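You operate a simulated robot arm through the tools that you are given. There is no shell and no other tool. Be economical: measure what you need, move in short steps, check, and stop when the job is done.

You run a simulated two-armed robot. Do the job below in one go: nothing can be reset, and whatever is moved stays where it is left.

Task
Take the printed block from the top of the green table and leave it on the shelf of the green table. Fetch the printed bar from the top of the green table and set it on the top of the track plate. Press the scale button two times. Switch the brake lever on. Open the block drawer, put the squat can in the inside of the block drawer and shut the drawer again. Shut the base door. Close the bench drawer. Any order will do. Set down upright: squat can. The brake lever goes to its stop.

It is judged by the outcome, as a careful person would: the job done as asked, and still so three seconds after it is handed in. It fails if anything else is knocked over, pushed out of place, dropped, spilled or broken.

Robot
Two 7-joint arms with vacuum grippers on one trunk, on a base that drives. Base frame: it is fixed to the floor where the robot stands at the start and does not move with it; the origin is under the middle of the robot, x ahead of it, y to its left, z up. Lengths are in mm, angles in degrees, forces in N, time in s.
The left shoulder is at the start at [70, 174, 1054], the right one opposite. Places, roughly: base door [3400, -400, 300]; bench drawer [6000, 7900, 800]; block drawer [4500, 6700, 700]; brake lever [3400, 1100, 200]; inside of the block drawer [4500, 6600, 700]; printed bar [500, 250, 750]; printed block [750, 0, 750]; scale button [1400, 600, 900]; shelf of the green table [900, 200, 200]; squat can [3500, 1750, 750]; top of the track plate [-900, 2600, 700]. Payload 3.5 kg a hand.
Tool frame (each hand has its own): the origin (TCP) lies in the middle of the cups' lips, and z points out of the cups. The gripper has 2 cups of 32 mm across, covering 32 by 80 mm (tool x, y); the bellows give 10 mm. With the vacuum on, a cup seals on a smooth face that it is pressed against (1 to 4 N); it does not hold porous or soft things. The pull reaches 76 N.
Orientation is that of the tool frame in the base frame, as a unit quaternion [w, x, y, z]. With the cups facing straight down, the tool's x points along the base's -x, its y along +y and its z along -z.

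Tools
- The arms move only by the tool play_rows. It takes "left_targets", "right_targets" or both (then of equal length, played together; a hand with none holds still); each is a list of rows, each an object of numbers (a shift or turn left out is 0, a gripper value left out holds the last): "ax", "ay", "az": the turn, a rotation vector about the tool's x, y, z in degrees; "tx", "ty", "tz": the shift along the tool's x, y, z in mm; "vacuum": the vacuum: 1 switches it on, 0 off. In form: [{"ax": .., "ay": .., "az": .., "tx": .., "ty": .., "tz": .., "vacuum": ..}, ...]. A call has 1 to 8 rows; each row shifts and turns the commanded pose from where the row before left it, along the tool's axes as they then stand. A row lasts 0.2 s, in which the tool goes at most 50 mm and 8.6 degrees; a call with a longer step from one row to the next is refused whole, and so is a gripper value outside its range. A pose out of reach is approached as far as the arm can. The call stops where the force on the tool passes 40 N (or 10 N more than at its start, if that is more) or the arm is blocked; 0.2 s more then pass. The pull builds up within a second once a cup has sealed. Time passes only in rows, and 0.2 s behind the last, so rows that do not move give it time. The reply holds the time, the measured pose of the TCP, the force on the tool along the base axes and the pull of the vacuum, in the units named above and with some noise, with the torque about the TCP (base axes, N m) and any sound that the robot's microphone picked up.
- Cameras (640 x 400 px; columns grow to the right, rows downward): "scene" is now at [139.5, 8.6, 1368.3]; the picture's right is [0.09, -1.00, 0.00], its down [-0.68, -0.06, -0.73] and it looks along [0.73, 0.07, -0.68] (base axes); focal length 231 px, centre (320, 200). "left" rides on the left gripper at [74, -19, -110] in its tool frame; the picture's right is [0.25, 0.97, 0.00], its down [-0.77, 0.20, -0.60] and it looks along [-0.58, 0.15, 0.80] (tool axes); focal length 218 px, centre (320, 200). "right" rides on the right gripper at [74, 19, -110] in its tool frame; the picture's right is [-0.25, 0.97, 0.00], its down [-0.77, -0.20, -0.60] and it looks along [-0.58, -0.15, 0.80] (tool axes); focal length 218 px, centre (320, 200). There is no depth. A picture from a camera that has moved, and an enlarged one, comes with that camera's place and axes in the base frame and with its lens. The place of the scene camera against the robot may be out by one fixed shift of up to 12 mm in any direction.
- capture(camera): a new picture of that camera. The clock stands still meanwhile.
- lift_body(by): slides the trunk up (or, below 0, down) by that many mm; the arms and the scene camera ride with it, the base frame stays. It gives what a move gives, with no picture.
- roll_base(legs): drives the robot by 1 to 6 legs, each [ahead, turn to the left] in mm and degrees, along the robot's own axes; the way and the turn of a leg run together, so that a leg with both is an arc; at most 1500 mm and 180 degrees a leg. The arms and the cameras ride along, it lands a little off, and it stops where it bumps. It gives what a move gives.
- pan_tilt(pan, tilt): turns the head with the scene camera to pan (to the left, within 86 degrees either way) and tilt (down, from -29 to 69), counted from straight ahead of the robot. It gives what a move gives.
- inspect(camera, box): a new picture of the part [left, top, right, bottom] of that camera's present view, enlarged. The clock stands still meanwhile.
- job_done(): hands the job in; it is judged then, once.

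Work in short steps. Places have to be worked out from the pictures, the camera data and where the tool is seen: move nearer, look again, correct. Check each grasp and each placing, and mend what went wrong. You have 186 turns and 154 pictures in all, those below and enlarged ones among them. Switch the vacuum off and draw the arms clear of the work before you hand the job in, unless the task says otherwise; then end with one line.

The tools are called after ">>>" as name(argument=value, ...) on one line, values as JSON. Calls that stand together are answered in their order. play_rows: Moves the arms, as the interface text tells. Its arguments: {"type":"object","properties":{"left_targets":{"type":"array","items":{"type":"object","properties":{"ax":{"type":"number"},"ay":{"type":"number"},"az":{"type":"number"},"tx":{"type":"number"},"ty":{"type":"number"},"tz":{"type":"number"},"vacuum":{"type":"number"}}}},"right_targets":{"type":"array","items":{"type":"object","properties":{"ax":{"type":"number"},"ay":{"type":"number"},"az":{"type":"number"},"tx":{"type":"number"},"ty":{"type":"number"},"tz":{"type":"number"},"vacuum":{"type":"number"}}}}},"required":[]} The other tools are called the same way: lift_body (by) slides the trunk up or down; roll_base (legs) drives the base; pan_tilt (pan, tilt) turns the head that bears the scene camera; capture (camera) takes a picture; inspect (camera, box) takes an enlarged picture of a part of a camera's view; job_done () hands the job in.

At the start:

```text
t: 0.0
left_position: [554.2, 335.2, 1031.4]
left_tcp_rot: [0.0, 0.0, 1.0, 0.0]
left_contact_force: [-0.2, 0.1, 0.1]
left_wrist_torque: [-0.03, -0.03, 0.03]
left_pull: 0.0
right_position: [442.7, -119.2, 1198.3]
right_tcp_rot: [0.0, 0.0, 1.0, 0.001]
right_contact_force: [-0.4, 0.2, 0.4]
right_wrist_torque: [0.03, 0.01, -0.01]
right_pull: 0.1
trunk travel left (down, up): [-550.0, 290.0]
robot x, y, heading: [3.9, 1.0, -0.4]
head pan, tilt: [5.2, 43.1]
```

scene: 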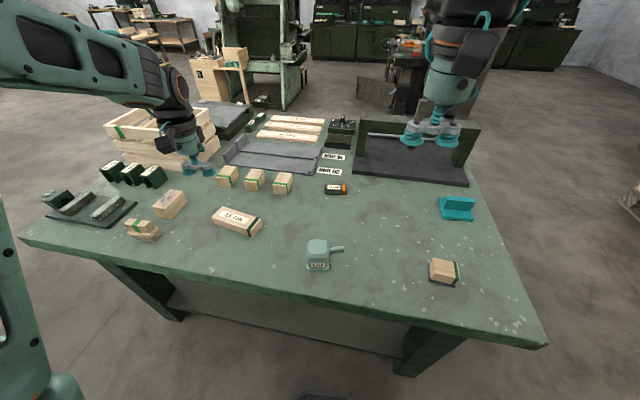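
right: 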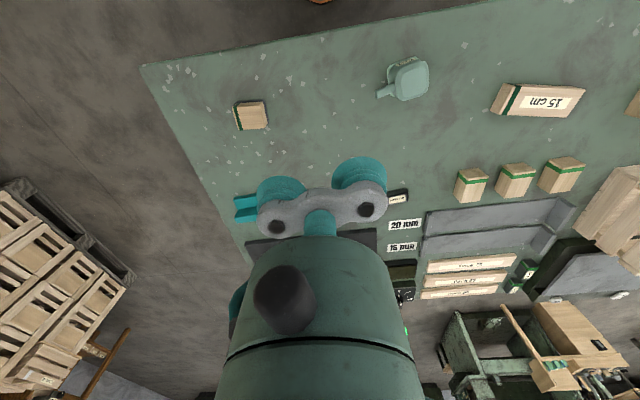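
left: 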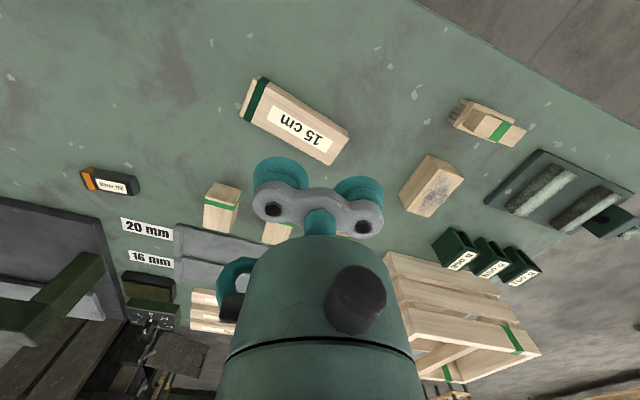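

I start with enlarged views of the table to identify the printed block and bar.

>>> inspect(camera="scene", box=[100, 140, 300, 265])

>>> inspect(camera="scene", box=[280, 160, 480, 285])

>>> inspect(camera="scene", box=[190, 20, 350, 120])

```text
3.20 times, centred on (200, 202) of scene
camera zoom: at [139.5, 8.6, 1368.3], right [0.09, -1.0, 0.0], down [-0.68, -0.06, -0.73], along [0.73, 0.07, -0.68], focal length 740 px, centre (704, 192)
```

zoom: 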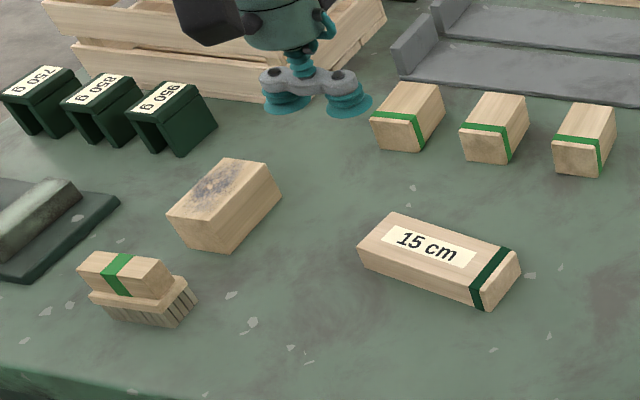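

```text
3.20 times, centred on (380, 222) of scene
camera zoom: at [139.5, 8.6, 1368.3], right [0.09, -1.0, 0.0], down [-0.68, -0.06, -0.73], along [0.73, 0.07, -0.68], focal length 740 px, centre (128, 128)
```

zoom: 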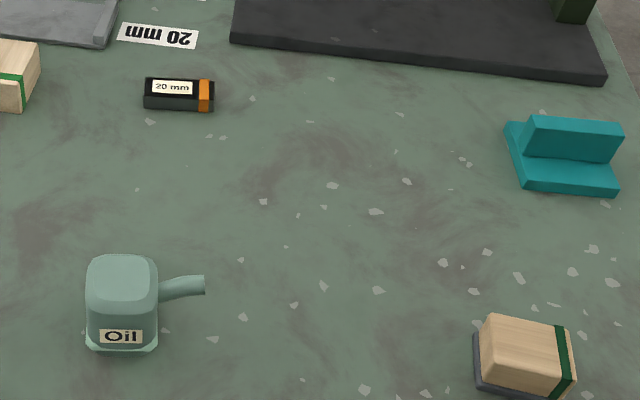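

```text
4.00 times, centred on (270, 70) of scene
camera zoom: at [139.5, 8.6, 1368.3], right [0.09, -1.0, 0.0], down [-0.68, -0.06, -0.73], along [0.73, 0.07, -0.68], focal length 925 px, centre (520, 720)
```

zoom: 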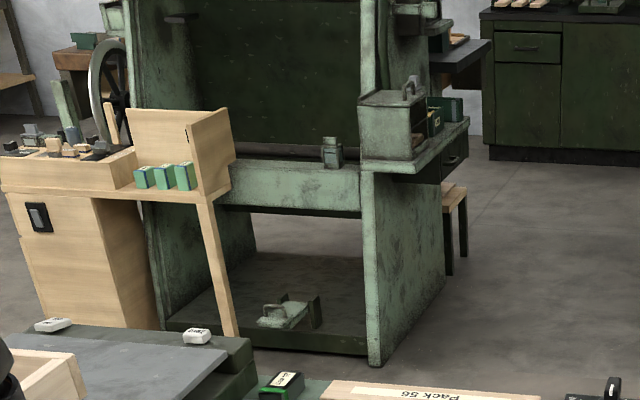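

The printed bar is the "15 cm" bar (near 585,305) and the printed block looks to be the black "20 mm" block (near 800,10), with the table top at about z 800. I tilt the head down to see the base against the table edge and the shelf.

>>> pan_tilt(pan=0, tilt=69)

>>> capture(camera="scene")

```text
t: 0.9
left_position: [553.7, 335.8, 1031.8]
left_tcp_rot: [0.001, 0.001, 1.0, 0.001]
left_contact_force: [0.7, -0.2, -0.2]
left_wrist_torque: [-0.03, -0.01, 0.01]
left_pull: 0.1
right_position: [442.9, -119.2, 1198.1]
right_tcp_rot: [0.001, 0.0, 1.0, 0.0]
right_contact_force: [0.2, 0.3, -1.1]
right_wrist_torque: [-0.01, 0.02, -0.02]
right_pull: 0.0
trunk travel left (down, up): [-550.0, 290.0]
robot x, y, heading: [-0.6, -1.6, 0.1]
head pan, tilt: [0.0, 68.8]
```

```text
147 pictures are left
camera scene: at [113.1, 1.1, 1336.8], right [0.0, -1.0, 0.0], down [-0.93, 0.0, -0.36], along [0.36, 0.0, -0.93], focal length 231 px, centre (320, 200)
```

scene: 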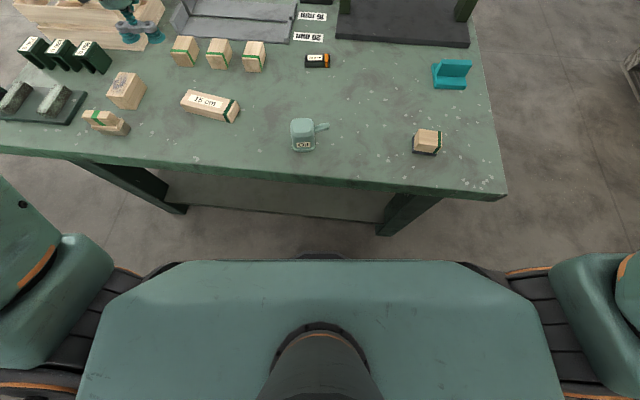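

The table's front edge is near x 387 and there is room in front, so I drive 100 mm ahead to bring the block within reach.

>>> roll_base(legs=[[100, 0]])

>>> play_rows(right_targets=[{"tx": -40, "ty": 25, "tz": 10}, {"tx": -40, "ty": 25, "tz": 20}, {"tx": -40, "ty": 25, "tz": 30}, {"tx": -30, "ty": 25, "tz": 30}, {"tx": 0, "ty": 20, "tz": 40}])

>>> capture(camera="right")

>>> capture(camera="scene")

```text
t: 2.0
left_position: [653.7, 336.6, 1031.4]
left_tcp_rot: [0.0, -0.001, 1.0, 0.0]
left_contact_force: [-0.3, -1.1, -0.4]
left_wrist_torque: [-0.05, 0.05, 0.03]
left_pull: 0.0
right_position: [542.0, -117.2, 1197.2]
right_tcp_rot: [0.001, -0.002, 1.0, -0.001]
right_contact_force: [-0.1, -0.1, 0.3]
right_wrist_torque: [0.01, 0.05, -0.01]
right_pull: 0.1
trunk travel left (down, up): [-550.0, 290.0]
robot x, y, heading: [101.4, 0.4, 0.0]
head pan, tilt: [0.0, 68.8]
```

```text
refused: row 2 steps farther than a row can; nothing moved
```

```text
146 pictures are left
camera right: at [468.9, -100.0, 1307.8], right [0.25, 0.97, 0.0], down [0.77, -0.2, 0.6], along [0.58, -0.15, -0.8], focal length 218 px, centre (320, 200)
```

right: 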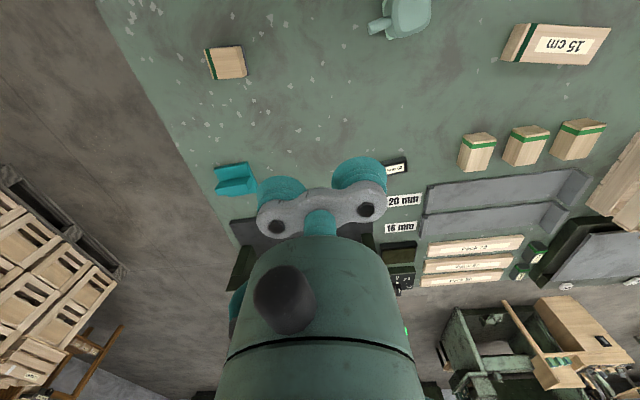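

```text
145 pictures are left
camera scene: at [212.6, 1.3, 1336.8], right [0.0, -1.0, 0.0], down [-0.93, 0.0, -0.36], along [0.36, 0.0, -0.93], focal length 231 px, centre (320, 200)
```

scene: 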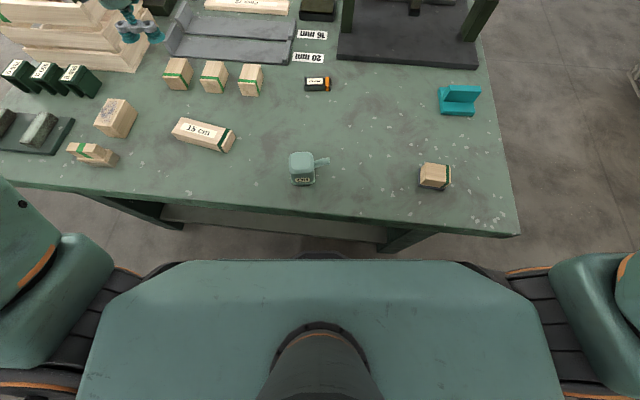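

Two views place the block top at about (777, 10, 822). I bring the right hand above it in small rows.

>>> play_rows(right_targets=[{"tx": -29, "ty": 16, "tz": 31}, {"tx": -29, "ty": 16, "tz": 31}, {"tx": -29, "ty": 16, "tz": 31}, {"tx": -29, "ty": 16, "tz": 31}, {"tx": -29, "ty": 16, "tz": 31}, {"tx": -29, "ty": 16, "tz": 31}, {"tx": -29, "ty": 16, "tz": 31}, {"tx": -29, "ty": 16, "tz": 31}])

>>> capture(camera="right")

>>> capture(camera="scene")

```text
t: 3.9
left_position: [654.9, 338.7, 1029.6]
left_tcp_rot: [-0.001, -0.001, 1.0, 0.0]
left_contact_force: [-1.0, -0.5, -0.1]
left_wrist_torque: [0.01, 0.02, 0.01]
left_pull: 0.0
right_position: [776.7, 10.7, 947.4]
right_tcp_rot: [0.0, -0.001, 1.0, 0.0]
right_contact_force: [0.3, 0.7, 0.5]
right_wrist_torque: [-0.04, 0.01, 0.0]
right_pull: 0.1
trunk travel left (down, up): [-550.0, 290.0]
robot x, y, heading: [99.9, -1.9, 0.3]
head pan, tilt: [0.0, 68.8]
```

```text
144 pictures are left
camera right: at [702.8, 29.4, 1057.8], right [0.25, 0.97, 0.0], down [0.77, -0.2, 0.6], along [0.58, -0.15, -0.8], focal length 218 px, centre (320, 200)
```

right: 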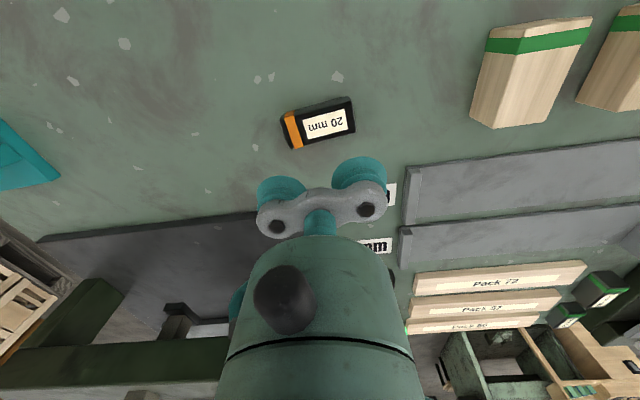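

```text
143 pictures are left
camera scene: at [214.6, 2.4, 1336.7], right [0.0, -1.0, 0.0], down [-0.93, 0.0, -0.36], along [0.36, 0.0, -0.93], focal length 231 px, centre (320, 200)
```

scene: 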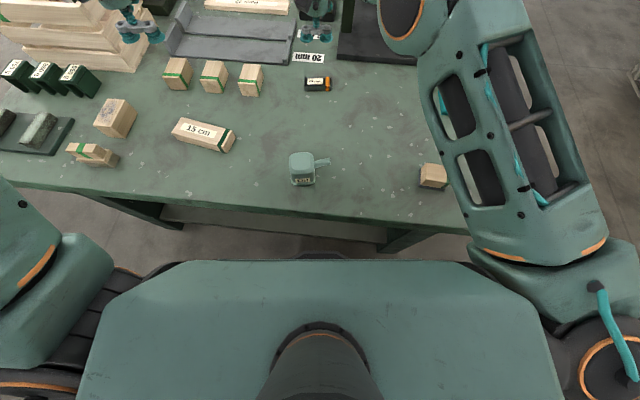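

The block sits under the tool; I enlarge to measure its top face against the 32 mm cups.

>>> inspect(camera="right", box=[270, 80, 366, 140])

```text
6.67 times, centred on (318, 110) of right
camera zoom: at [702.8, 29.4, 1057.8], right [0.25, 0.97, 0.0], down [0.77, -0.2, 0.6], along [0.58, -0.15, -0.8], focal length 1455 px, centre (333, 800)
```

zoom: 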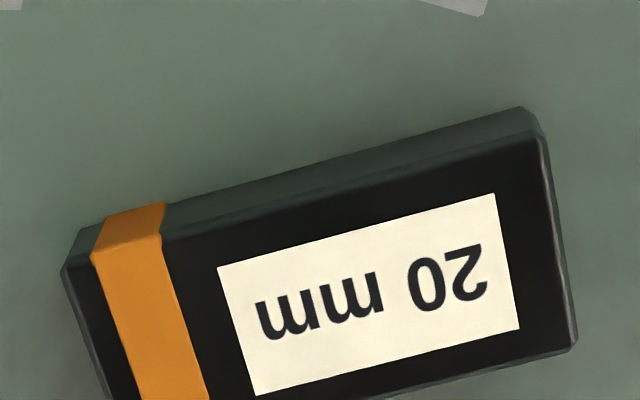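

The top is about 34 x 77 mm and 20 mm high, so only one cup fits well; I offset the tool to +y so that one cup sits wholly on the face, and descend.

>>> play_rows(right_targets=[{"tx": -1, "ty": 35, "tz": 20}, {"tz": 40}, {"tz": 35}, {"tz": 15, "vacuum": 1}, {"tz": 4}, {"tz": 3}, {"tz": 2}, {}])

```text
t: 5.7
left_position: [652.9, 337.2, 1031.3]
left_tcp_rot: [0.0, -0.001, 1.0, 0.0]
left_contact_force: [0.5, 1.0, 0.3]
left_wrist_torque: [-0.01, -0.05, -0.03]
left_pull: 0.2
right_position: [775.6, 45.8, 830.4]
right_tcp_rot: [0.0, -0.001, 1.0, 0.001]
right_contact_force: [0.4, 0.0, -0.5]
right_wrist_torque: [0.02, 0.01, -0.02]
right_pull: 0.0
trunk travel left (down, up): [-550.0, 290.0]
robot x, y, heading: [98.6, -0.3, 0.2]
head pan, tilt: [0.0, 68.8]
```

No contact yet at z 830; I go down in finer steps.

>>> play_rows(right_targets=[{"tz": 3}, {"tz": 2}, {"tz": 2}, {}])

>>> capture(camera="right")

```text
t: 6.7
left_position: [653.4, 336.7, 1030.5]
left_tcp_rot: [0.0, 0.0, 1.0, 0.0]
left_contact_force: [0.4, -1.1, -1.1]
left_wrist_torque: [-0.01, -0.02, -0.04]
left_pull: 0.0
right_position: [773.1, 45.0, 823.0]
right_tcp_rot: [0.0, -0.001, 1.0, 0.0]
right_contact_force: [0.0, 0.4, 1.4]
right_wrist_torque: [-0.81, -0.01, -0.05]
right_pull: 37.6
trunk travel left (down, up): [-550.0, 290.0]
robot x, y, heading: [98.7, 2.0, -0.2]
head pan, tilt: [0.0, 68.8]
```

```text
141 pictures are left
camera right: at [700.8, 64.0, 932.7], right [0.25, 0.97, 0.0], down [0.77, -0.2, 0.6], along [0.58, -0.15, -0.8], focal length 218 px, centre (320, 200)
```

right: 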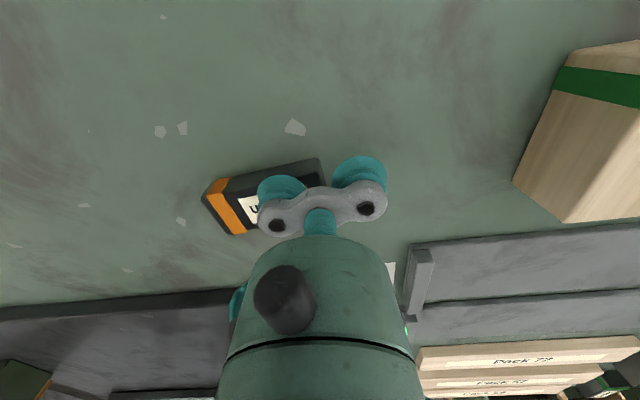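

The pull is 38 N: the block is held. I lift it clear and draw it in above the oil can's height.

>>> play_rows(right_targets=[{"tz": -15}, {"tz": -45}, {"tz": -48}, {"tz": -48}, {"tx": 45}, {"tx": 45}, {"tx": 45}, {"tx": 45}], left_targets=[{"tz": 0}, {"tz": 0}, {"tz": 0}, {"tz": 0}, {"tx": 45}, {"tx": 45}, {"tx": 45}, {"tx": 45}])

>>> roll_base(legs=[[-420, 0]])

>>> pan_tilt(pan=0, tilt=45)

>>> capture(camera="scene")

```text
t: 8.2
left_position: [532.9, 337.5, 1029.0]
left_tcp_rot: [-0.001, 0.0, 1.0, 0.0]
left_contact_force: [-0.4, 0.0, -0.7]
left_wrist_torque: [0.02, -0.01, -0.05]
left_pull: 0.0
right_position: [635.7, 32.2, 882.1]
right_tcp_rot: [-0.107, 0.014, 0.994, 0.009]
right_contact_force: [0.2, 0.1, 0.3]
right_wrist_torque: [0.02, 0.01, 0.01]
right_pull: 0.0
trunk travel left (down, up): [-550.0, 290.0]
robot x, y, heading: [102.6, 0.6, 0.1]
head pan, tilt: [0.0, 68.8]
stopped in row 7 (right hand): the arm was blocked; the commanded pose is now the measured one
```

```text
t: 10.8
left_position: [112.8, 338.6, 1028.3]
left_tcp_rot: [-0.001, -0.001, 1.0, -0.001]
left_contact_force: [-0.5, -0.4, 0.5]
left_wrist_torque: [0.0, -0.02, 0.03]
left_pull: 0.1
right_position: [215.4, 33.1, 881.5]
right_tcp_rot: [-0.107, 0.013, 0.994, 0.007]
right_contact_force: [0.0, 0.0, 0.3]
right_wrist_torque: [0.01, 0.0, -0.01]
right_pull: 0.0
trunk travel left (down, up): [-550.0, 290.0]
robot x, y, heading: [-324.5, -1.8, 0.3]
head pan, tilt: [0.0, 68.8]
```

```text
t: 11.7
left_position: [113.5, 338.9, 1029.4]
left_tcp_rot: [-0.001, -0.001, 1.0, -0.001]
left_contact_force: [0.1, -0.5, 0.5]
left_wrist_torque: [0.02, -0.02, 0.02]
left_pull: 0.1
right_position: [215.8, 33.0, 881.7]
right_tcp_rot: [-0.108, 0.013, 0.994, 0.007]
right_contact_force: [-0.6, -0.3, 0.8]
right_wrist_torque: [0.01, 0.03, -0.03]
right_pull: 0.0
trunk travel left (down, up): [-550.0, 290.0]
robot x, y, heading: [-321.0, 0.4, 0.4]
head pan, tilt: [0.0, 45.0]
```

```text
140 pictures are left
camera scene: at [-182.1, 0.7, 1365.6], right [0.0, -1.0, 0.0], down [-0.71, 0.0, -0.71], along [0.71, 0.0, -0.71], focal length 231 px, centre (320, 200)
```

scene: 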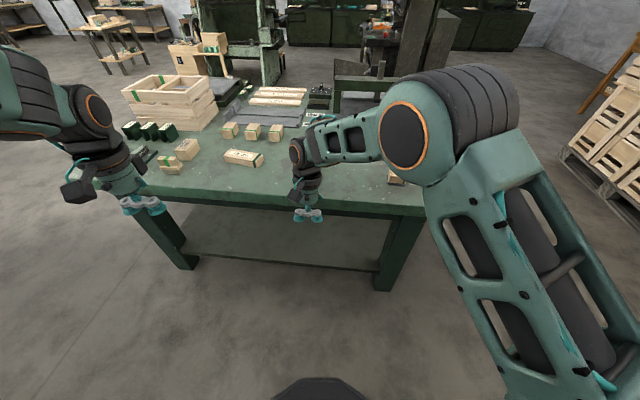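

The arm was blocked and the pull was lost, so the block has come off somewhere. I raise the hand a little and look before anything else.

>>> capture(camera="right")

>>> inspect(camera="scene", box=[200, 80, 440, 230])

```text
139 pictures are left
camera right: at [168.2, 51.0, 1005.0], right [0.27, 0.96, -0.04], down [0.88, -0.23, 0.42], along [0.4, -0.15, -0.91], focal length 218 px, centre (320, 200)
```

right: 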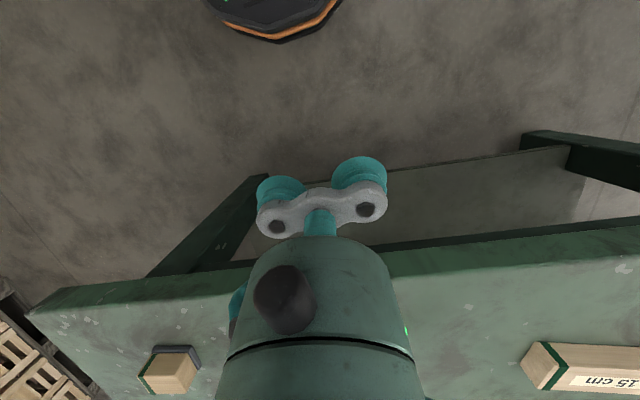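

```text
2.67 times, centred on (320, 155) of scene
camera zoom: at [-182.1, 0.7, 1365.6], right [0.0, -1.0, 0.0], down [-0.71, 0.0, -0.71], along [0.71, 0.0, -0.71], focal length 617 px, centre (320, 320)
```

zoom: 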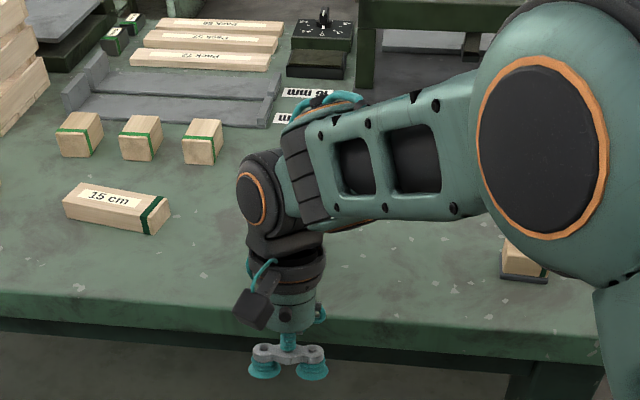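

I straighten the hand's tilt and raise it aside to see the tabletop that the arm hides.

>>> play_rows(right_targets=[{"ay": -6.2}, {"ay": -6.2}, {"tz": -20, "ty": -40}, {"tz": -20, "ty": -40}, {"tz": -20, "ty": -40}, {"tz": -20, "ty": -40}, {"tz": -20, "ty": -40}, {"ty": -40}])

>>> capture(camera="scene")

```text
t: 13.5
left_position: [113.0, 337.3, 1029.3]
left_tcp_rot: [-0.001, -0.001, 1.0, 0.0]
left_contact_force: [0.2, 0.2, -0.2]
left_wrist_torque: [0.03, 0.02, 0.0]
left_pull: 0.1
right_position: [210.3, -209.2, 977.3]
right_tcp_rot: [0.0, 0.013, 1.0, 0.007]
right_contact_force: [-0.9, -1.5, -0.8]
right_wrist_torque: [-0.01, 0.0, -0.02]
right_pull: 0.1
trunk travel left (down, up): [-550.0, 290.0]
robot x, y, heading: [-319.7, -3.9, 0.2]
head pan, tilt: [0.0, 45.0]
```

```text
137 pictures are left
camera scene: at [-182.1, -1.1, 1365.6], right [0.0, -1.0, 0.0], down [-0.71, 0.0, -0.71], along [0.71, 0.0, -0.71], focal length 231 px, centre (320, 200)
```

scene: 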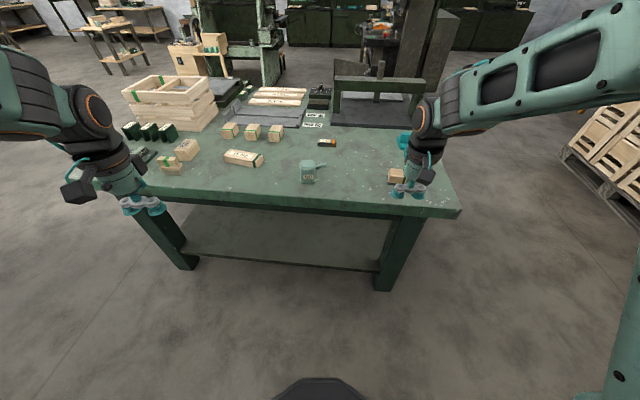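

The oil can still stands and the block is still on the table. I enlarge to check the block.

>>> inspect(camera="scene", box=[280, 115, 360, 165])

```text
8.00 times, centred on (320, 140) of scene
camera zoom: at [-182.1, -1.1, 1365.6], right [0.0, -1.0, 0.0], down [-0.71, 0.0, -0.71], along [0.71, 0.0, -0.71], focal length 1851 px, centre (320, 680)
```

zoom: 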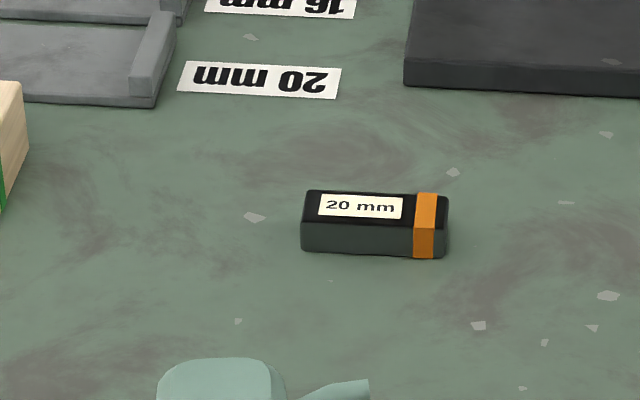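

The block is at about (731, -32), still flat. The right arm reaching across the midline seems to have been the trouble, so I turn the robot 15° left and come in with the block on the right arm's own side.

>>> roll_base(legs=[[0, 15], [400, 0]])

>>> capture(camera="right")

>>> capture(camera="scene")

```text
t: 16.8
left_position: [401.6, 530.4, 1029.6]
left_tcp_rot: [-0.001, -0.122, 0.992, -0.001]
left_contact_force: [0.3, 0.8, 0.5]
left_wrist_torque: [-0.01, -0.02, 0.01]
left_pull: 0.1
right_position: [626.2, 23.4, 977.6]
right_tcp_rot: [-0.001, -0.108, 0.994, 0.006]
right_contact_force: [0.0, 0.1, -0.1]
right_wrist_torque: [-0.04, 0.01, 0.01]
right_pull: 0.2
trunk travel left (down, up): [-550.0, 290.0]
robot x, y, heading: [57.7, 98.9, 14.0]
head pan, tilt: [0.0, 45.0]
```

```text
135 pictures are left
camera right: at [550.9, 25.4, 1088.2], right [0.04, 1.0, 0.01], down [0.8, -0.04, 0.6], along [0.6, -0.01, -0.8], focal length 218 px, centre (320, 200)
```

right: 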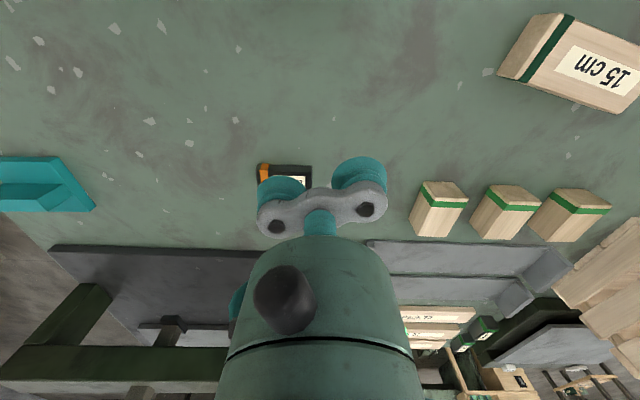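

```text
134 pictures are left
camera scene: at [196.4, 130.8, 1365.6], right [0.24, -0.97, 0.0], down [-0.69, -0.17, -0.71], along [0.69, 0.17, -0.71], focal length 231 px, centre (320, 200)
```

scene: 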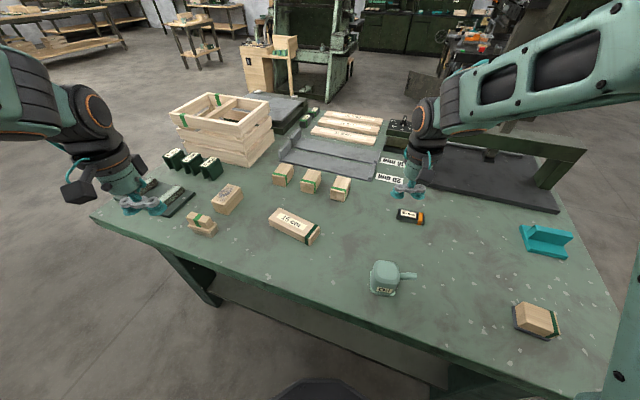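

Moving the right hand roughly above the block for an accurate look.

>>> play_rows(right_targets=[{"tx": -27, "ty": -17, "tz": 15}, {"tx": -27, "ty": -17, "tz": 15}, {"tx": -27, "ty": -17, "tz": 15}, {}])

>>> inspect(camera="right", box=[250, 80, 410, 180])

```text
t: 17.8
left_position: [400.8, 530.0, 1029.1]
left_tcp_rot: [0.0, -0.122, 0.993, -0.001]
left_contact_force: [-0.8, 0.4, -0.1]
left_wrist_torque: [0.01, 0.0, 0.0]
left_pull: 0.0
right_position: [718.0, -7.8, 932.9]
right_tcp_rot: [0.0, -0.107, 0.994, 0.005]
right_contact_force: [-0.9, -0.4, -0.3]
right_wrist_torque: [0.0, 0.02, -0.01]
right_pull: 0.1
trunk travel left (down, up): [-550.0, 290.0]
robot x, y, heading: [57.8, 96.6, 14.2]
head pan, tilt: [0.0, 45.0]
```

```text
4.00 times, centred on (330, 130) of right
camera zoom: at [640.9, -6.4, 1043.1], right [0.04, 1.0, 0.01], down [0.8, -0.04, 0.6], along [0.6, -0.01, -0.8], focal length 873 px, centre (280, 480)
```

zoom: 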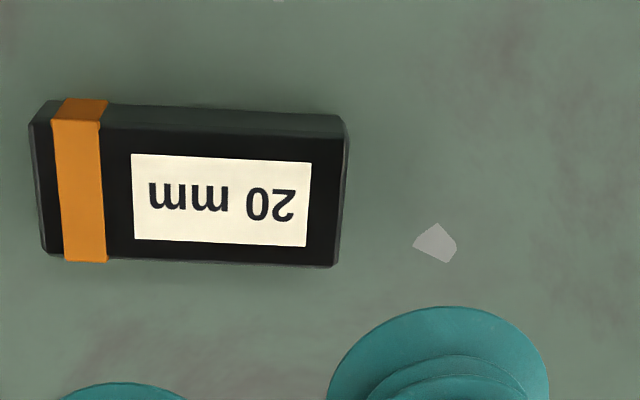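

Block centre is at about (716, -29), turned about 5°. I place the -y cup on it slightly past the middle and go down with the vacuum on.

>>> play_rows(right_targets=[{"tx": 3.1, "ty": 15.3, "tz": 30}, {"tz": 40}, {"tz": 25, "vacuum": 1}, {"tz": 6}, {"tz": 3}, {"tz": 3}, {"tz": 2}, {}])

```text
t: 19.6
left_position: [400.9, 531.3, 1029.9]
left_tcp_rot: [-0.001, -0.122, 0.993, -0.001]
left_contact_force: [-0.3, -0.2, 0.5]
left_wrist_torque: [0.01, 0.0, -0.01]
left_pull: 0.0
right_position: [709.1, 6.8, 825.1]
right_tcp_rot: [0.0, -0.107, 0.994, 0.006]
right_contact_force: [0.3, -0.2, 0.2]
right_wrist_torque: [-0.03, -0.01, 0.0]
right_pull: 0.0
trunk travel left (down, up): [-550.0, 290.0]
robot x, y, heading: [61.9, 96.2, 13.9]
head pan, tilt: [0.0, 45.0]
```

Not in contact yet; a few more millimetres.

>>> play_rows(right_targets=[{"tx": -1.5, "tz": 2}, {"tz": 1.5}, {}, {}, {}])

```text
t: 20.8
left_position: [401.0, 530.3, 1030.0]
left_tcp_rot: [-0.001, -0.122, 0.993, -0.001]
left_contact_force: [-0.3, -0.6, -1.0]
left_wrist_torque: [-0.01, 0.03, 0.02]
left_pull: 0.0
right_position: [711.0, 9.7, 820.3]
right_tcp_rot: [0.0, -0.107, 0.994, 0.006]
right_contact_force: [1.2, 0.5, 2.2]
right_wrist_torque: [-1.06, -0.29, -0.03]
right_pull: 38.6
trunk travel left (down, up): [-550.0, 290.0]
robot x, y, heading: [66.1, 94.9, 14.2]
head pan, tilt: [0.0, 45.0]
```

Sealed at 38.6 N. I lift in modest steps and check.

>>> play_rows(right_targets=[{"tz": -5}, {"tz": -15}, {"tz": -30}, {"tz": -30}, {"tz": -30}, {}])

>>> capture(camera="right")

```text
t: 22.2
left_position: [403.5, 531.2, 1028.5]
left_tcp_rot: [0.0, -0.122, 0.992, -0.001]
left_contact_force: [0.0, 0.0, -0.3]
left_wrist_torque: [-0.01, -0.01, -0.04]
left_pull: 0.1
right_position: [713.0, 6.2, 929.8]
right_tcp_rot: [-0.001, -0.107, 0.994, 0.006]
right_contact_force: [1.0, -0.4, -1.6]
right_wrist_torque: [-0.7, -0.17, -0.05]
right_pull: 38.0
trunk travel left (down, up): [-550.0, 290.0]
robot x, y, heading: [61.7, 97.9, 14.0]
head pan, tilt: [0.0, 45.0]
```

```text
132 pictures are left
camera right: at [636.3, 7.1, 1040.6], right [0.04, 1.0, 0.01], down [0.8, -0.04, 0.6], along [0.6, -0.01, -0.8], focal length 218 px, centre (320, 200)
```

right: 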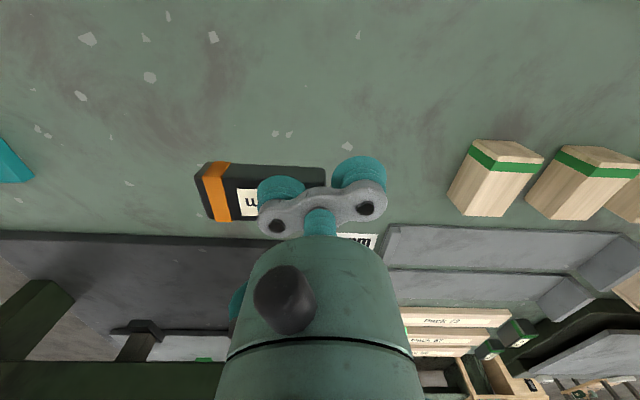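

Held firmly. I lift a bit more, then back the base out with the arm unchanged.

>>> play_rows(right_targets=[{"tz": -25}, {"tz": -25}, {}])

>>> roll_base(legs=[[-520, 0]])

```text
t: 23.0
left_position: [401.1, 532.1, 1029.5]
left_tcp_rot: [-0.001, -0.122, 0.993, -0.001]
left_contact_force: [-0.1, 0.2, 0.4]
left_wrist_torque: [0.0, -0.03, -0.01]
left_pull: 0.1
right_position: [711.8, 5.5, 981.9]
right_tcp_rot: [-0.001, -0.107, 0.994, 0.006]
right_contact_force: [0.3, 0.2, -1.1]
right_wrist_torque: [-0.68, -0.18, -0.06]
right_pull: 37.6
trunk travel left (down, up): [-550.0, 290.0]
robot x, y, heading: [62.4, 98.7, 14.1]
head pan, tilt: [0.0, 45.0]
```

```text
t: 26.0
left_position: [-91.0, 407.1, 1028.6]
left_tcp_rot: [-0.001, -0.119, 0.993, -0.001]
left_contact_force: [-0.1, -0.7, 0.1]
left_wrist_torque: [0.01, -0.02, 0.03]
left_pull: 0.1
right_position: [214.6, -120.1, 981.7]
right_tcp_rot: [0.0, -0.104, 0.995, 0.006]
right_contact_force: [0.1, -0.5, -2.3]
right_wrist_torque: [-0.73, -0.17, -0.1]
right_pull: 38.6
trunk travel left (down, up): [-550.0, 290.0]
robot x, y, heading: [-434.7, -23.8, 13.7]
head pan, tilt: [0.0, 45.0]
```

Still held, now in front of the table. I lower the trunk and look under the table.

>>> lift_body(by=-480)

>>> pan_tilt(pan=-10, tilt=30)

>>> capture(camera="scene")

>>> capture(camera="right")

```text
refused: -480 is not a number from -400 to 400
```

```text
t: 26.8
left_position: [-92.3, 407.8, 1029.5]
left_tcp_rot: [-0.002, -0.119, 0.993, -0.001]
left_contact_force: [0.6, 0.2, 0.0]
left_wrist_torque: [0.02, -0.02, 0.0]
left_pull: 0.1
right_position: [215.6, -120.1, 982.2]
right_tcp_rot: [0.0, -0.105, 0.994, 0.006]
right_contact_force: [-0.4, -0.3, -1.5]
right_wrist_torque: [-0.71, -0.17, -0.11]
right_pull: 38.2
trunk travel left (down, up): [-550.0, 290.0]
robot x, y, heading: [-432.1, -25.4, 13.8]
head pan, tilt: [-10.0, 30.0]
```

```text
131 pictures are left
camera scene: at [-288.1, -5.7, 1388.2], right [0.07, -1.0, 0.0], down [-0.5, -0.03, -0.87], along [0.86, 0.06, -0.5], focal length 231 px, centre (320, 200)
```

scene: 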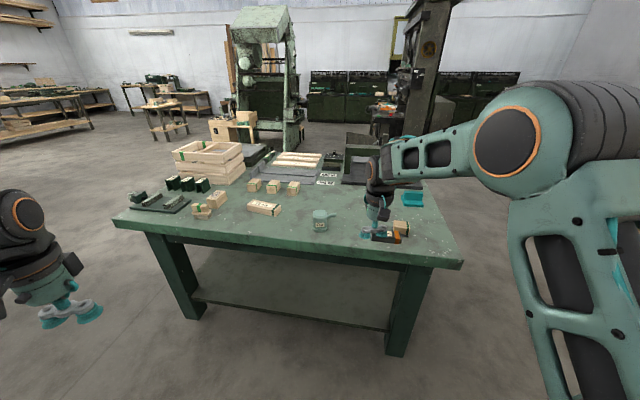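

```text
130 pictures are left
camera right: at [139.0, -118.0, 1092.0], right [0.05, 1.0, 0.01], down [0.8, -0.04, 0.6], along [0.6, -0.02, -0.8], focal length 218 px, centre (320, 200)
```

right: 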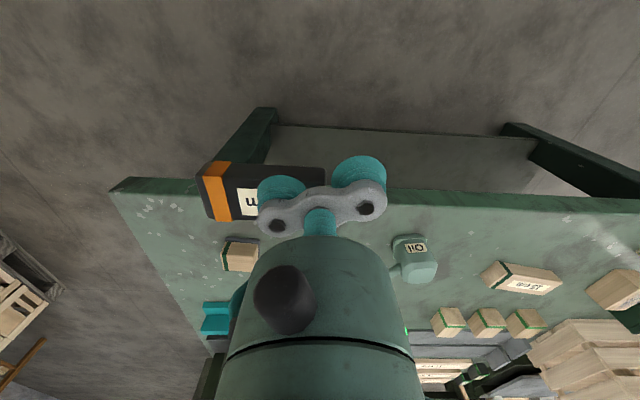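

Now lower the trunk in two moves within the limit.

>>> lift_body(by=-400)

>>> capture(camera="scene")

>>> capture(camera="right")

```text
t: 30.6
left_position: [-93.3, 406.9, 628.8]
left_tcp_rot: [-0.001, -0.119, 0.993, 0.0]
left_contact_force: [0.9, -0.3, -0.4]
left_wrist_torque: [0.01, 0.0, -0.01]
left_pull: 0.1
right_position: [214.1, -119.1, 582.0]
right_tcp_rot: [-0.001, -0.105, 0.994, 0.006]
right_contact_force: [-0.7, 1.2, -1.9]
right_wrist_torque: [-0.7, -0.17, -0.08]
right_pull: 37.5
trunk travel left (down, up): [-150.0, 690.0]
robot x, y, heading: [-430.1, -24.1, 13.9]
head pan, tilt: [-10.0, 30.0]
```

```text
129 pictures are left
camera scene: at [-288.3, -5.9, 988.3], right [0.07, -1.0, 0.0], down [-0.5, -0.03, -0.87], along [0.86, 0.06, -0.5], focal length 231 px, centre (320, 200)
```

scene: 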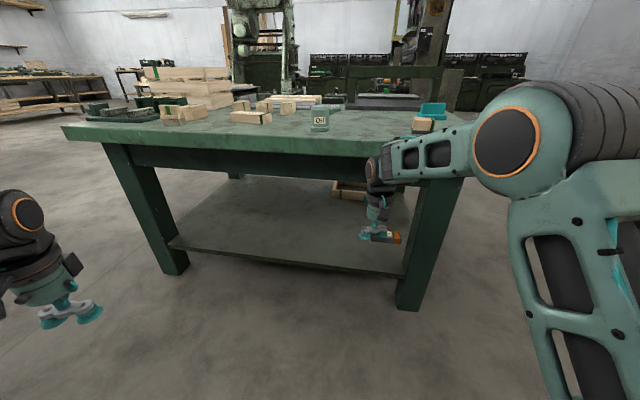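

```text
128 pictures are left
camera right: at [138.8, -118.2, 692.2], right [0.05, 1.0, 0.01], down [0.8, -0.04, 0.6], along [0.6, -0.02, -0.8], focal length 218 px, centre (320, 200)
```

right: 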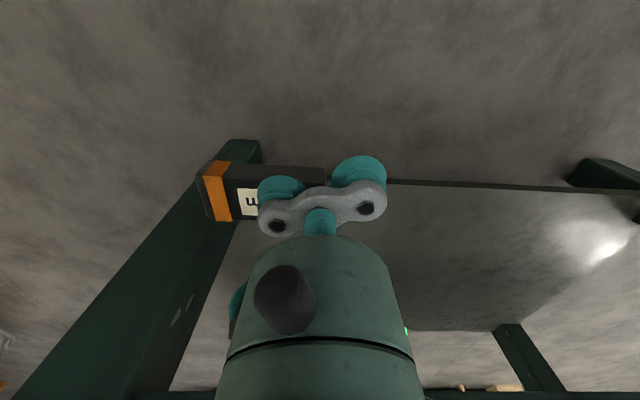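

The table is turned about 6°; two views put the shelf top near z 255, its front edge from (387,-303) to (510,770), and the apron bottom near z 655. I lower the trunk fully, then the hand, while still in front of the table.

>>> lift_body(by=-150)

>>> play_rows(right_targets=[{"tz": 20, "tx": -15}, {"tz": 20, "tx": -15}, {"tz": 20, "tx": -15}, {"tz": 15, "tx": -15}, {"tz": 10, "tx": -15}, {}])

>>> capture(camera="scene")

```text
t: 32.4
left_position: [-91.7, 407.7, 477.9]
left_tcp_rot: [-0.001, -0.12, 0.993, -0.001]
left_contact_force: [0.8, -0.2, 0.1]
left_wrist_torque: [0.0, -0.01, 0.0]
left_pull: 0.0
right_position: [213.8, -119.5, 432.3]
right_tcp_rot: [0.0, -0.105, 0.994, 0.006]
right_contact_force: [-0.6, 0.3, -2.1]
right_wrist_torque: [-0.74, -0.16, -0.09]
right_pull: 37.6
trunk travel left (down, up): [0.0, 840.0]
robot x, y, heading: [-433.0, -24.3, 13.5]
head pan, tilt: [-10.0, 30.0]
```

```text
t: 33.8
left_position: [-92.1, 405.9, 480.4]
left_tcp_rot: [-0.001, -0.119, 0.993, -0.002]
left_contact_force: [-0.6, -0.4, -0.4]
left_wrist_torque: [0.03, -0.01, -0.01]
left_pull: 0.0
right_position: [286.9, -103.3, 347.1]
right_tcp_rot: [-0.001, -0.104, 0.995, 0.006]
right_contact_force: [0.8, 0.2, -1.8]
right_wrist_torque: [-0.69, -0.15, -0.06]
right_pull: 37.7
trunk travel left (down, up): [0.0, 840.0]
robot x, y, heading: [-432.5, -24.8, 13.6]
head pan, tilt: [-10.0, 30.0]
```

```text
127 pictures are left
camera scene: at [-288.2, -5.9, 838.2], right [0.07, -1.0, 0.0], down [-0.5, -0.03, -0.87], along [0.86, 0.06, -0.5], focal length 231 px, centre (320, 200)
```

scene: 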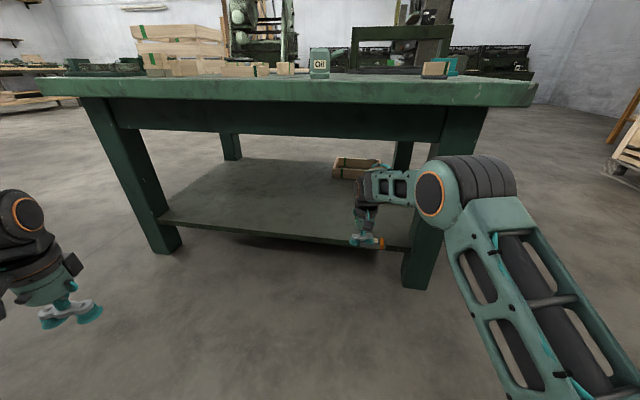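

The right elbow would foul the table's right leg if I drove in here, so I shift the robot about 250 mm to the left first.

>>> roll_base(legs=[[-80, 0], [0, 56], [270, 0], [0, -58]])

>>> capture(camera="scene")

```text
t: 41.5
left_position: [-70.8, 635.9, 479.4]
left_tcp_rot: [-0.001, -0.106, 0.994, -0.001]
left_contact_force: [0.2, 0.4, 0.3]
left_wrist_torque: [-0.02, 0.0, 0.01]
left_pull: 0.0
right_position: [295.8, 117.8, 347.8]
right_tcp_rot: [0.0, -0.092, 0.996, 0.006]
right_contact_force: [0.9, 0.1, -0.1]
right_wrist_torque: [0.02, 0.0, 0.0]
right_pull: 0.0
trunk travel left (down, up): [0.0, 840.0]
robot x, y, heading: [-423.7, 214.3, 12.6]
head pan, tilt: [-10.0, 30.0]
```

```text
126 pictures are left
camera scene: at [-277.2, 228.8, 838.3], right [0.04, -1.0, 0.0], down [-0.5, -0.02, -0.87], along [0.87, 0.04, -0.5], focal length 231 px, centre (320, 200)
```

scene: 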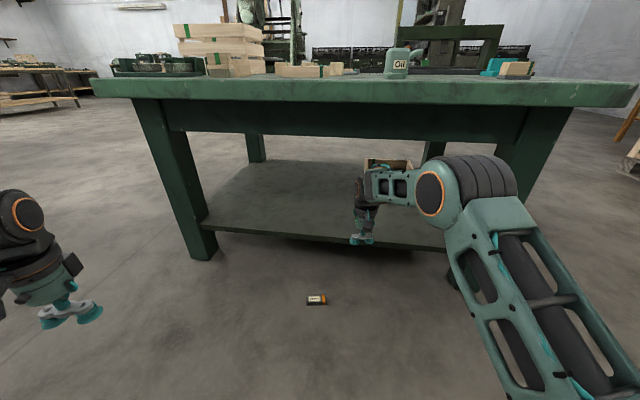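

The block came off during the turns and lies flat on the floor at about (332, 274). I draw the hand in, drive nearer, and pick it up again, this time with a cup on its centre and no turning afterwards.

>>> play_rows(right_targets=[{"tx": 30, "ty": 10, "vacuum": 0}, {"tx": 30, "ty": 20}, {"tx": 30, "ty": 30}, {"tx": 30, "ty": 30}, {}])

>>> roll_base(legs=[[150, 0]])

>>> capture(camera="right")

```text
t: 42.7
left_position: [-71.4, 637.0, 479.2]
left_tcp_rot: [-0.002, -0.107, 0.994, -0.001]
left_contact_force: [-0.6, -0.1, -0.2]
left_wrist_torque: [0.0, -0.04, 0.01]
left_pull: 0.0
right_position: [159.9, 187.9, 347.7]
right_tcp_rot: [0.001, -0.093, 0.996, 0.007]
right_contact_force: [0.0, -0.7, -0.1]
right_wrist_torque: [0.04, 0.0, 0.04]
right_pull: 0.0
trunk travel left (down, up): [0.0, 840.0]
robot x, y, heading: [-416.5, 214.7, 12.2]
head pan, tilt: [-10.0, 30.0]
```

```text
t: 44.1
left_position: [73.8, 669.8, 479.0]
left_tcp_rot: [-0.001, -0.109, 0.994, 0.0]
left_contact_force: [0.0, -0.6, 0.3]
left_wrist_torque: [0.01, -0.02, 0.02]
left_pull: 0.0
right_position: [308.0, 221.8, 347.5]
right_tcp_rot: [-0.001, -0.095, 0.996, 0.005]
right_contact_force: [0.3, -1.2, -0.8]
right_wrist_torque: [0.01, -0.01, 0.03]
right_pull: 0.0
trunk travel left (down, up): [0.0, 840.0]
robot x, y, heading: [-275.0, 240.7, 12.6]
head pan, tilt: [-10.0, 30.0]
```

```text
125 pictures are left
camera right: at [232.4, 224.8, 457.2], right [0.07, 1.0, 0.01], down [0.8, -0.06, 0.6], along [0.6, -0.03, -0.8], focal length 218 px, centre (320, 200)
```

right: 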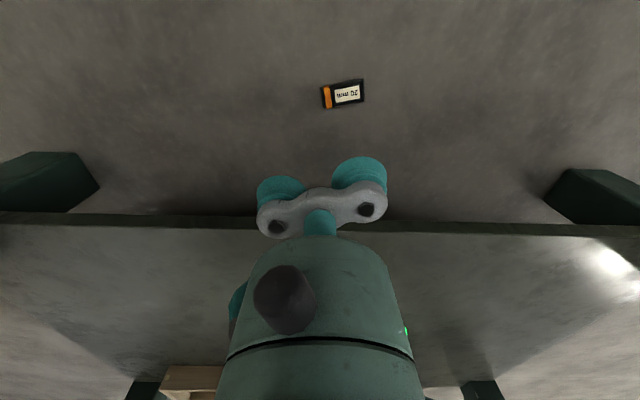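

Block at about (320, 267). Lowering towards it for a precise look.

>>> play_rows(right_targets=[{"tz": 43, "ty": 6}, {"tz": 43, "ty": 6}, {"tz": 43, "ty": 6}, {"tz": 43, "ty": 6}, {"tz": 43, "ty": 6}, {}])

>>> inspect(camera="right", box=[250, 80, 410, 180])

```text
t: 45.5
left_position: [76.0, 670.5, 480.2]
left_tcp_rot: [0.0, -0.109, 0.994, -0.001]
left_contact_force: [-0.9, 0.1, -0.2]
left_wrist_torque: [0.03, 0.03, 0.0]
left_pull: 0.1
right_position: [303.7, 257.4, 131.2]
right_tcp_rot: [0.001, -0.094, 0.996, 0.007]
right_contact_force: [0.4, -0.5, 0.1]
right_wrist_torque: [0.04, 0.01, -0.04]
right_pull: 0.0
trunk travel left (down, up): [0.0, 840.0]
robot x, y, heading: [-270.0, 246.4, 12.4]
head pan, tilt: [-10.0, 30.0]
```

```text
4.00 times, centred on (330, 130) of right
camera zoom: at [227.7, 259.7, 241.3], right [0.07, 1.0, 0.01], down [0.8, -0.06, 0.6], along [0.6, -0.03, -0.8], focal length 873 px, centre (280, 480)
```

zoom: 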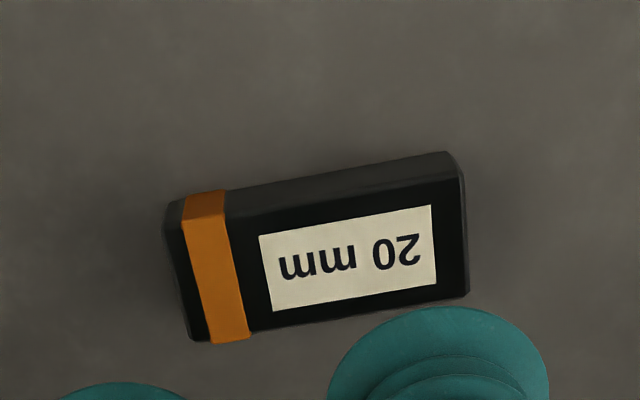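

Block centre (322.5, 267). I place the -y cup 7 mm past its centre and descend.

>>> play_rows(right_targets=[{"tx": -20.8, "ty": 36.9}, {"tz": 40}, {"tz": 40}, {"tz": 22, "vacuum": 1}, {"tz": 4}, {"tz": 2}, {"tz": 2}, {}])

```text
t: 47.3
left_position: [74.6, 669.0, 478.5]
left_tcp_rot: [0.0, -0.109, 0.994, -0.001]
left_contact_force: [0.5, -0.4, 0.6]
left_wrist_torque: [-0.01, 0.02, -0.01]
left_pull: 0.0
right_position: [315.8, 295.0, 23.7]
right_tcp_rot: [0.0, -0.094, 0.996, 0.007]
right_contact_force: [1.2, -0.9, 0.1]
right_wrist_torque: [-0.48, -0.07, -0.01]
right_pull: 37.4
trunk travel left (down, up): [0.0, 840.0]
robot x, y, heading: [-276.6, 245.1, 12.6]
head pan, tilt: [-10.0, 30.0]
```

Sealed. I lift gently to clear the shelf level.

>>> play_rows(right_targets=[{"tz": -10}, {"tz": -25}, {"tz": -35}, {"tz": -40}, {"tz": -40}, {"tz": -40}, {"tz": -40}, {"tz": -40}])

>>> play_rows(right_targets=[{"tz": -30}, {"tz": -20}, {}])

>>> capture(camera="scene")

```text
t: 49.1
left_position: [75.0, 669.7, 479.2]
left_tcp_rot: [0.0, -0.109, 0.994, -0.001]
left_contact_force: [-0.2, -0.6, 0.1]
left_wrist_torque: [-0.02, -0.02, 0.03]
left_pull: 0.0
right_position: [314.1, 291.9, 291.6]
right_tcp_rot: [-0.001, -0.094, 0.996, 0.006]
right_contact_force: [0.1, 0.4, -1.5]
right_wrist_torque: [-0.51, -0.09, 0.04]
right_pull: 37.9
trunk travel left (down, up): [0.0, 840.0]
robot x, y, heading: [-275.5, 242.5, 12.3]
head pan, tilt: [-10.0, 30.0]
```

```text
t: 49.9
left_position: [73.8, 670.1, 478.8]
left_tcp_rot: [-0.001, -0.108, 0.994, -0.002]
left_contact_force: [-0.4, 0.6, 0.9]
left_wrist_torque: [0.01, 0.0, 0.01]
left_pull: 0.0
right_position: [316.2, 290.1, 341.6]
right_tcp_rot: [-0.001, -0.094, 0.996, 0.006]
right_contact_force: [-0.1, -0.1, -1.8]
right_wrist_torque: [-0.47, -0.1, -0.03]
right_pull: 37.2
trunk travel left (down, up): [0.0, 840.0]
robot x, y, heading: [-281.0, 246.6, 12.4]
head pan, tilt: [-10.0, 30.0]
```

```text
123 pictures are left
camera scene: at [-130.1, 261.8, 838.3], right [0.04, -1.0, 0.0], down [-0.5, -0.02, -0.87], along [0.87, 0.04, -0.5], focal length 231 px, centre (320, 200)
```

scene: 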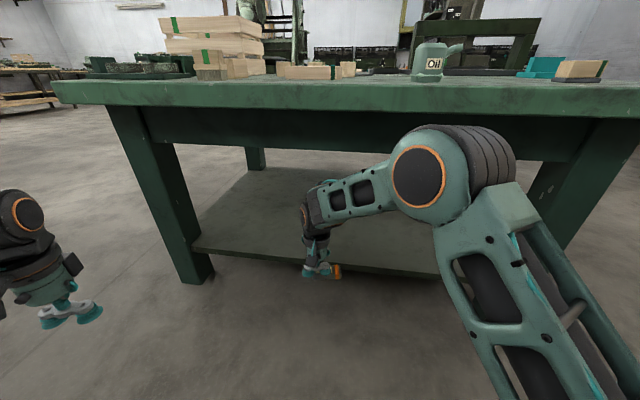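

I extend the arm under the table, slightly lowering, then check.

>>> play_rows(right_targets=[{"tx": -15, "tz": 3}, {"tx": -25, "tz": 4}, {"tx": -30, "tz": 4}, {"tx": -30, "tz": 4}, {"tx": -30, "tz": 4}, {"tx": -20, "tz": 4}, {}])

>>> capture(camera="scene")

>>> capture(camera="right")

```text
t: 51.5
left_position: [74.6, 669.5, 478.8]
left_tcp_rot: [0.0, -0.109, 0.994, -0.001]
left_contact_force: [-0.5, -0.5, -1.0]
left_wrist_torque: [0.0, -0.02, -0.01]
left_pull: 0.0
right_position: [461.4, 318.9, 321.1]
right_tcp_rot: [-0.001, -0.093, 0.996, 0.006]
right_contact_force: [0.6, 0.0, -1.4]
right_wrist_torque: [-0.51, -0.1, -0.03]
right_pull: 37.8
trunk travel left (down, up): [0.0, 840.0]
robot x, y, heading: [-274.2, 243.6, 12.4]
head pan, tilt: [-10.0, 30.0]
```

```text
122 pictures are left
camera scene: at [-129.9, 261.8, 838.2], right [0.04, -1.0, 0.0], down [-0.5, -0.02, -0.87], along [0.86, 0.04, -0.5], focal length 231 px, centre (320, 200)
```

scene: 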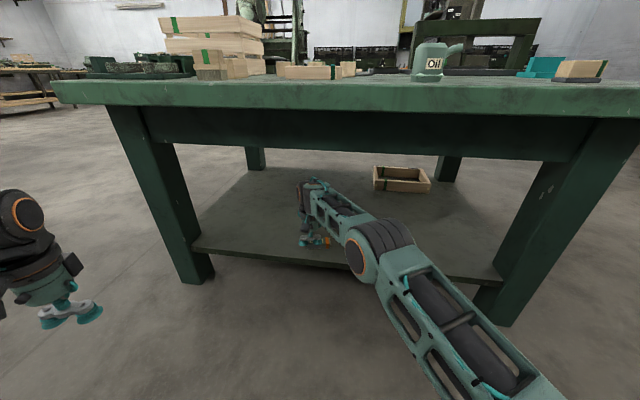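

```text
121 pictures are left
camera right: at [386.4, 322.2, 431.3], right [0.07, 1.0, 0.01], down [0.8, -0.06, 0.6], along [0.6, -0.03, -0.8], focal length 218 px, centre (320, 200)
```

right: 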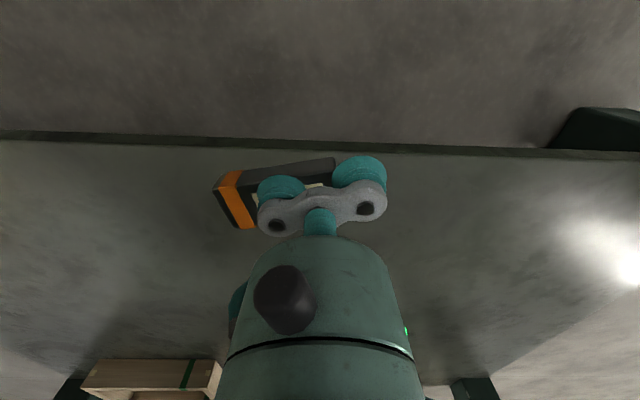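

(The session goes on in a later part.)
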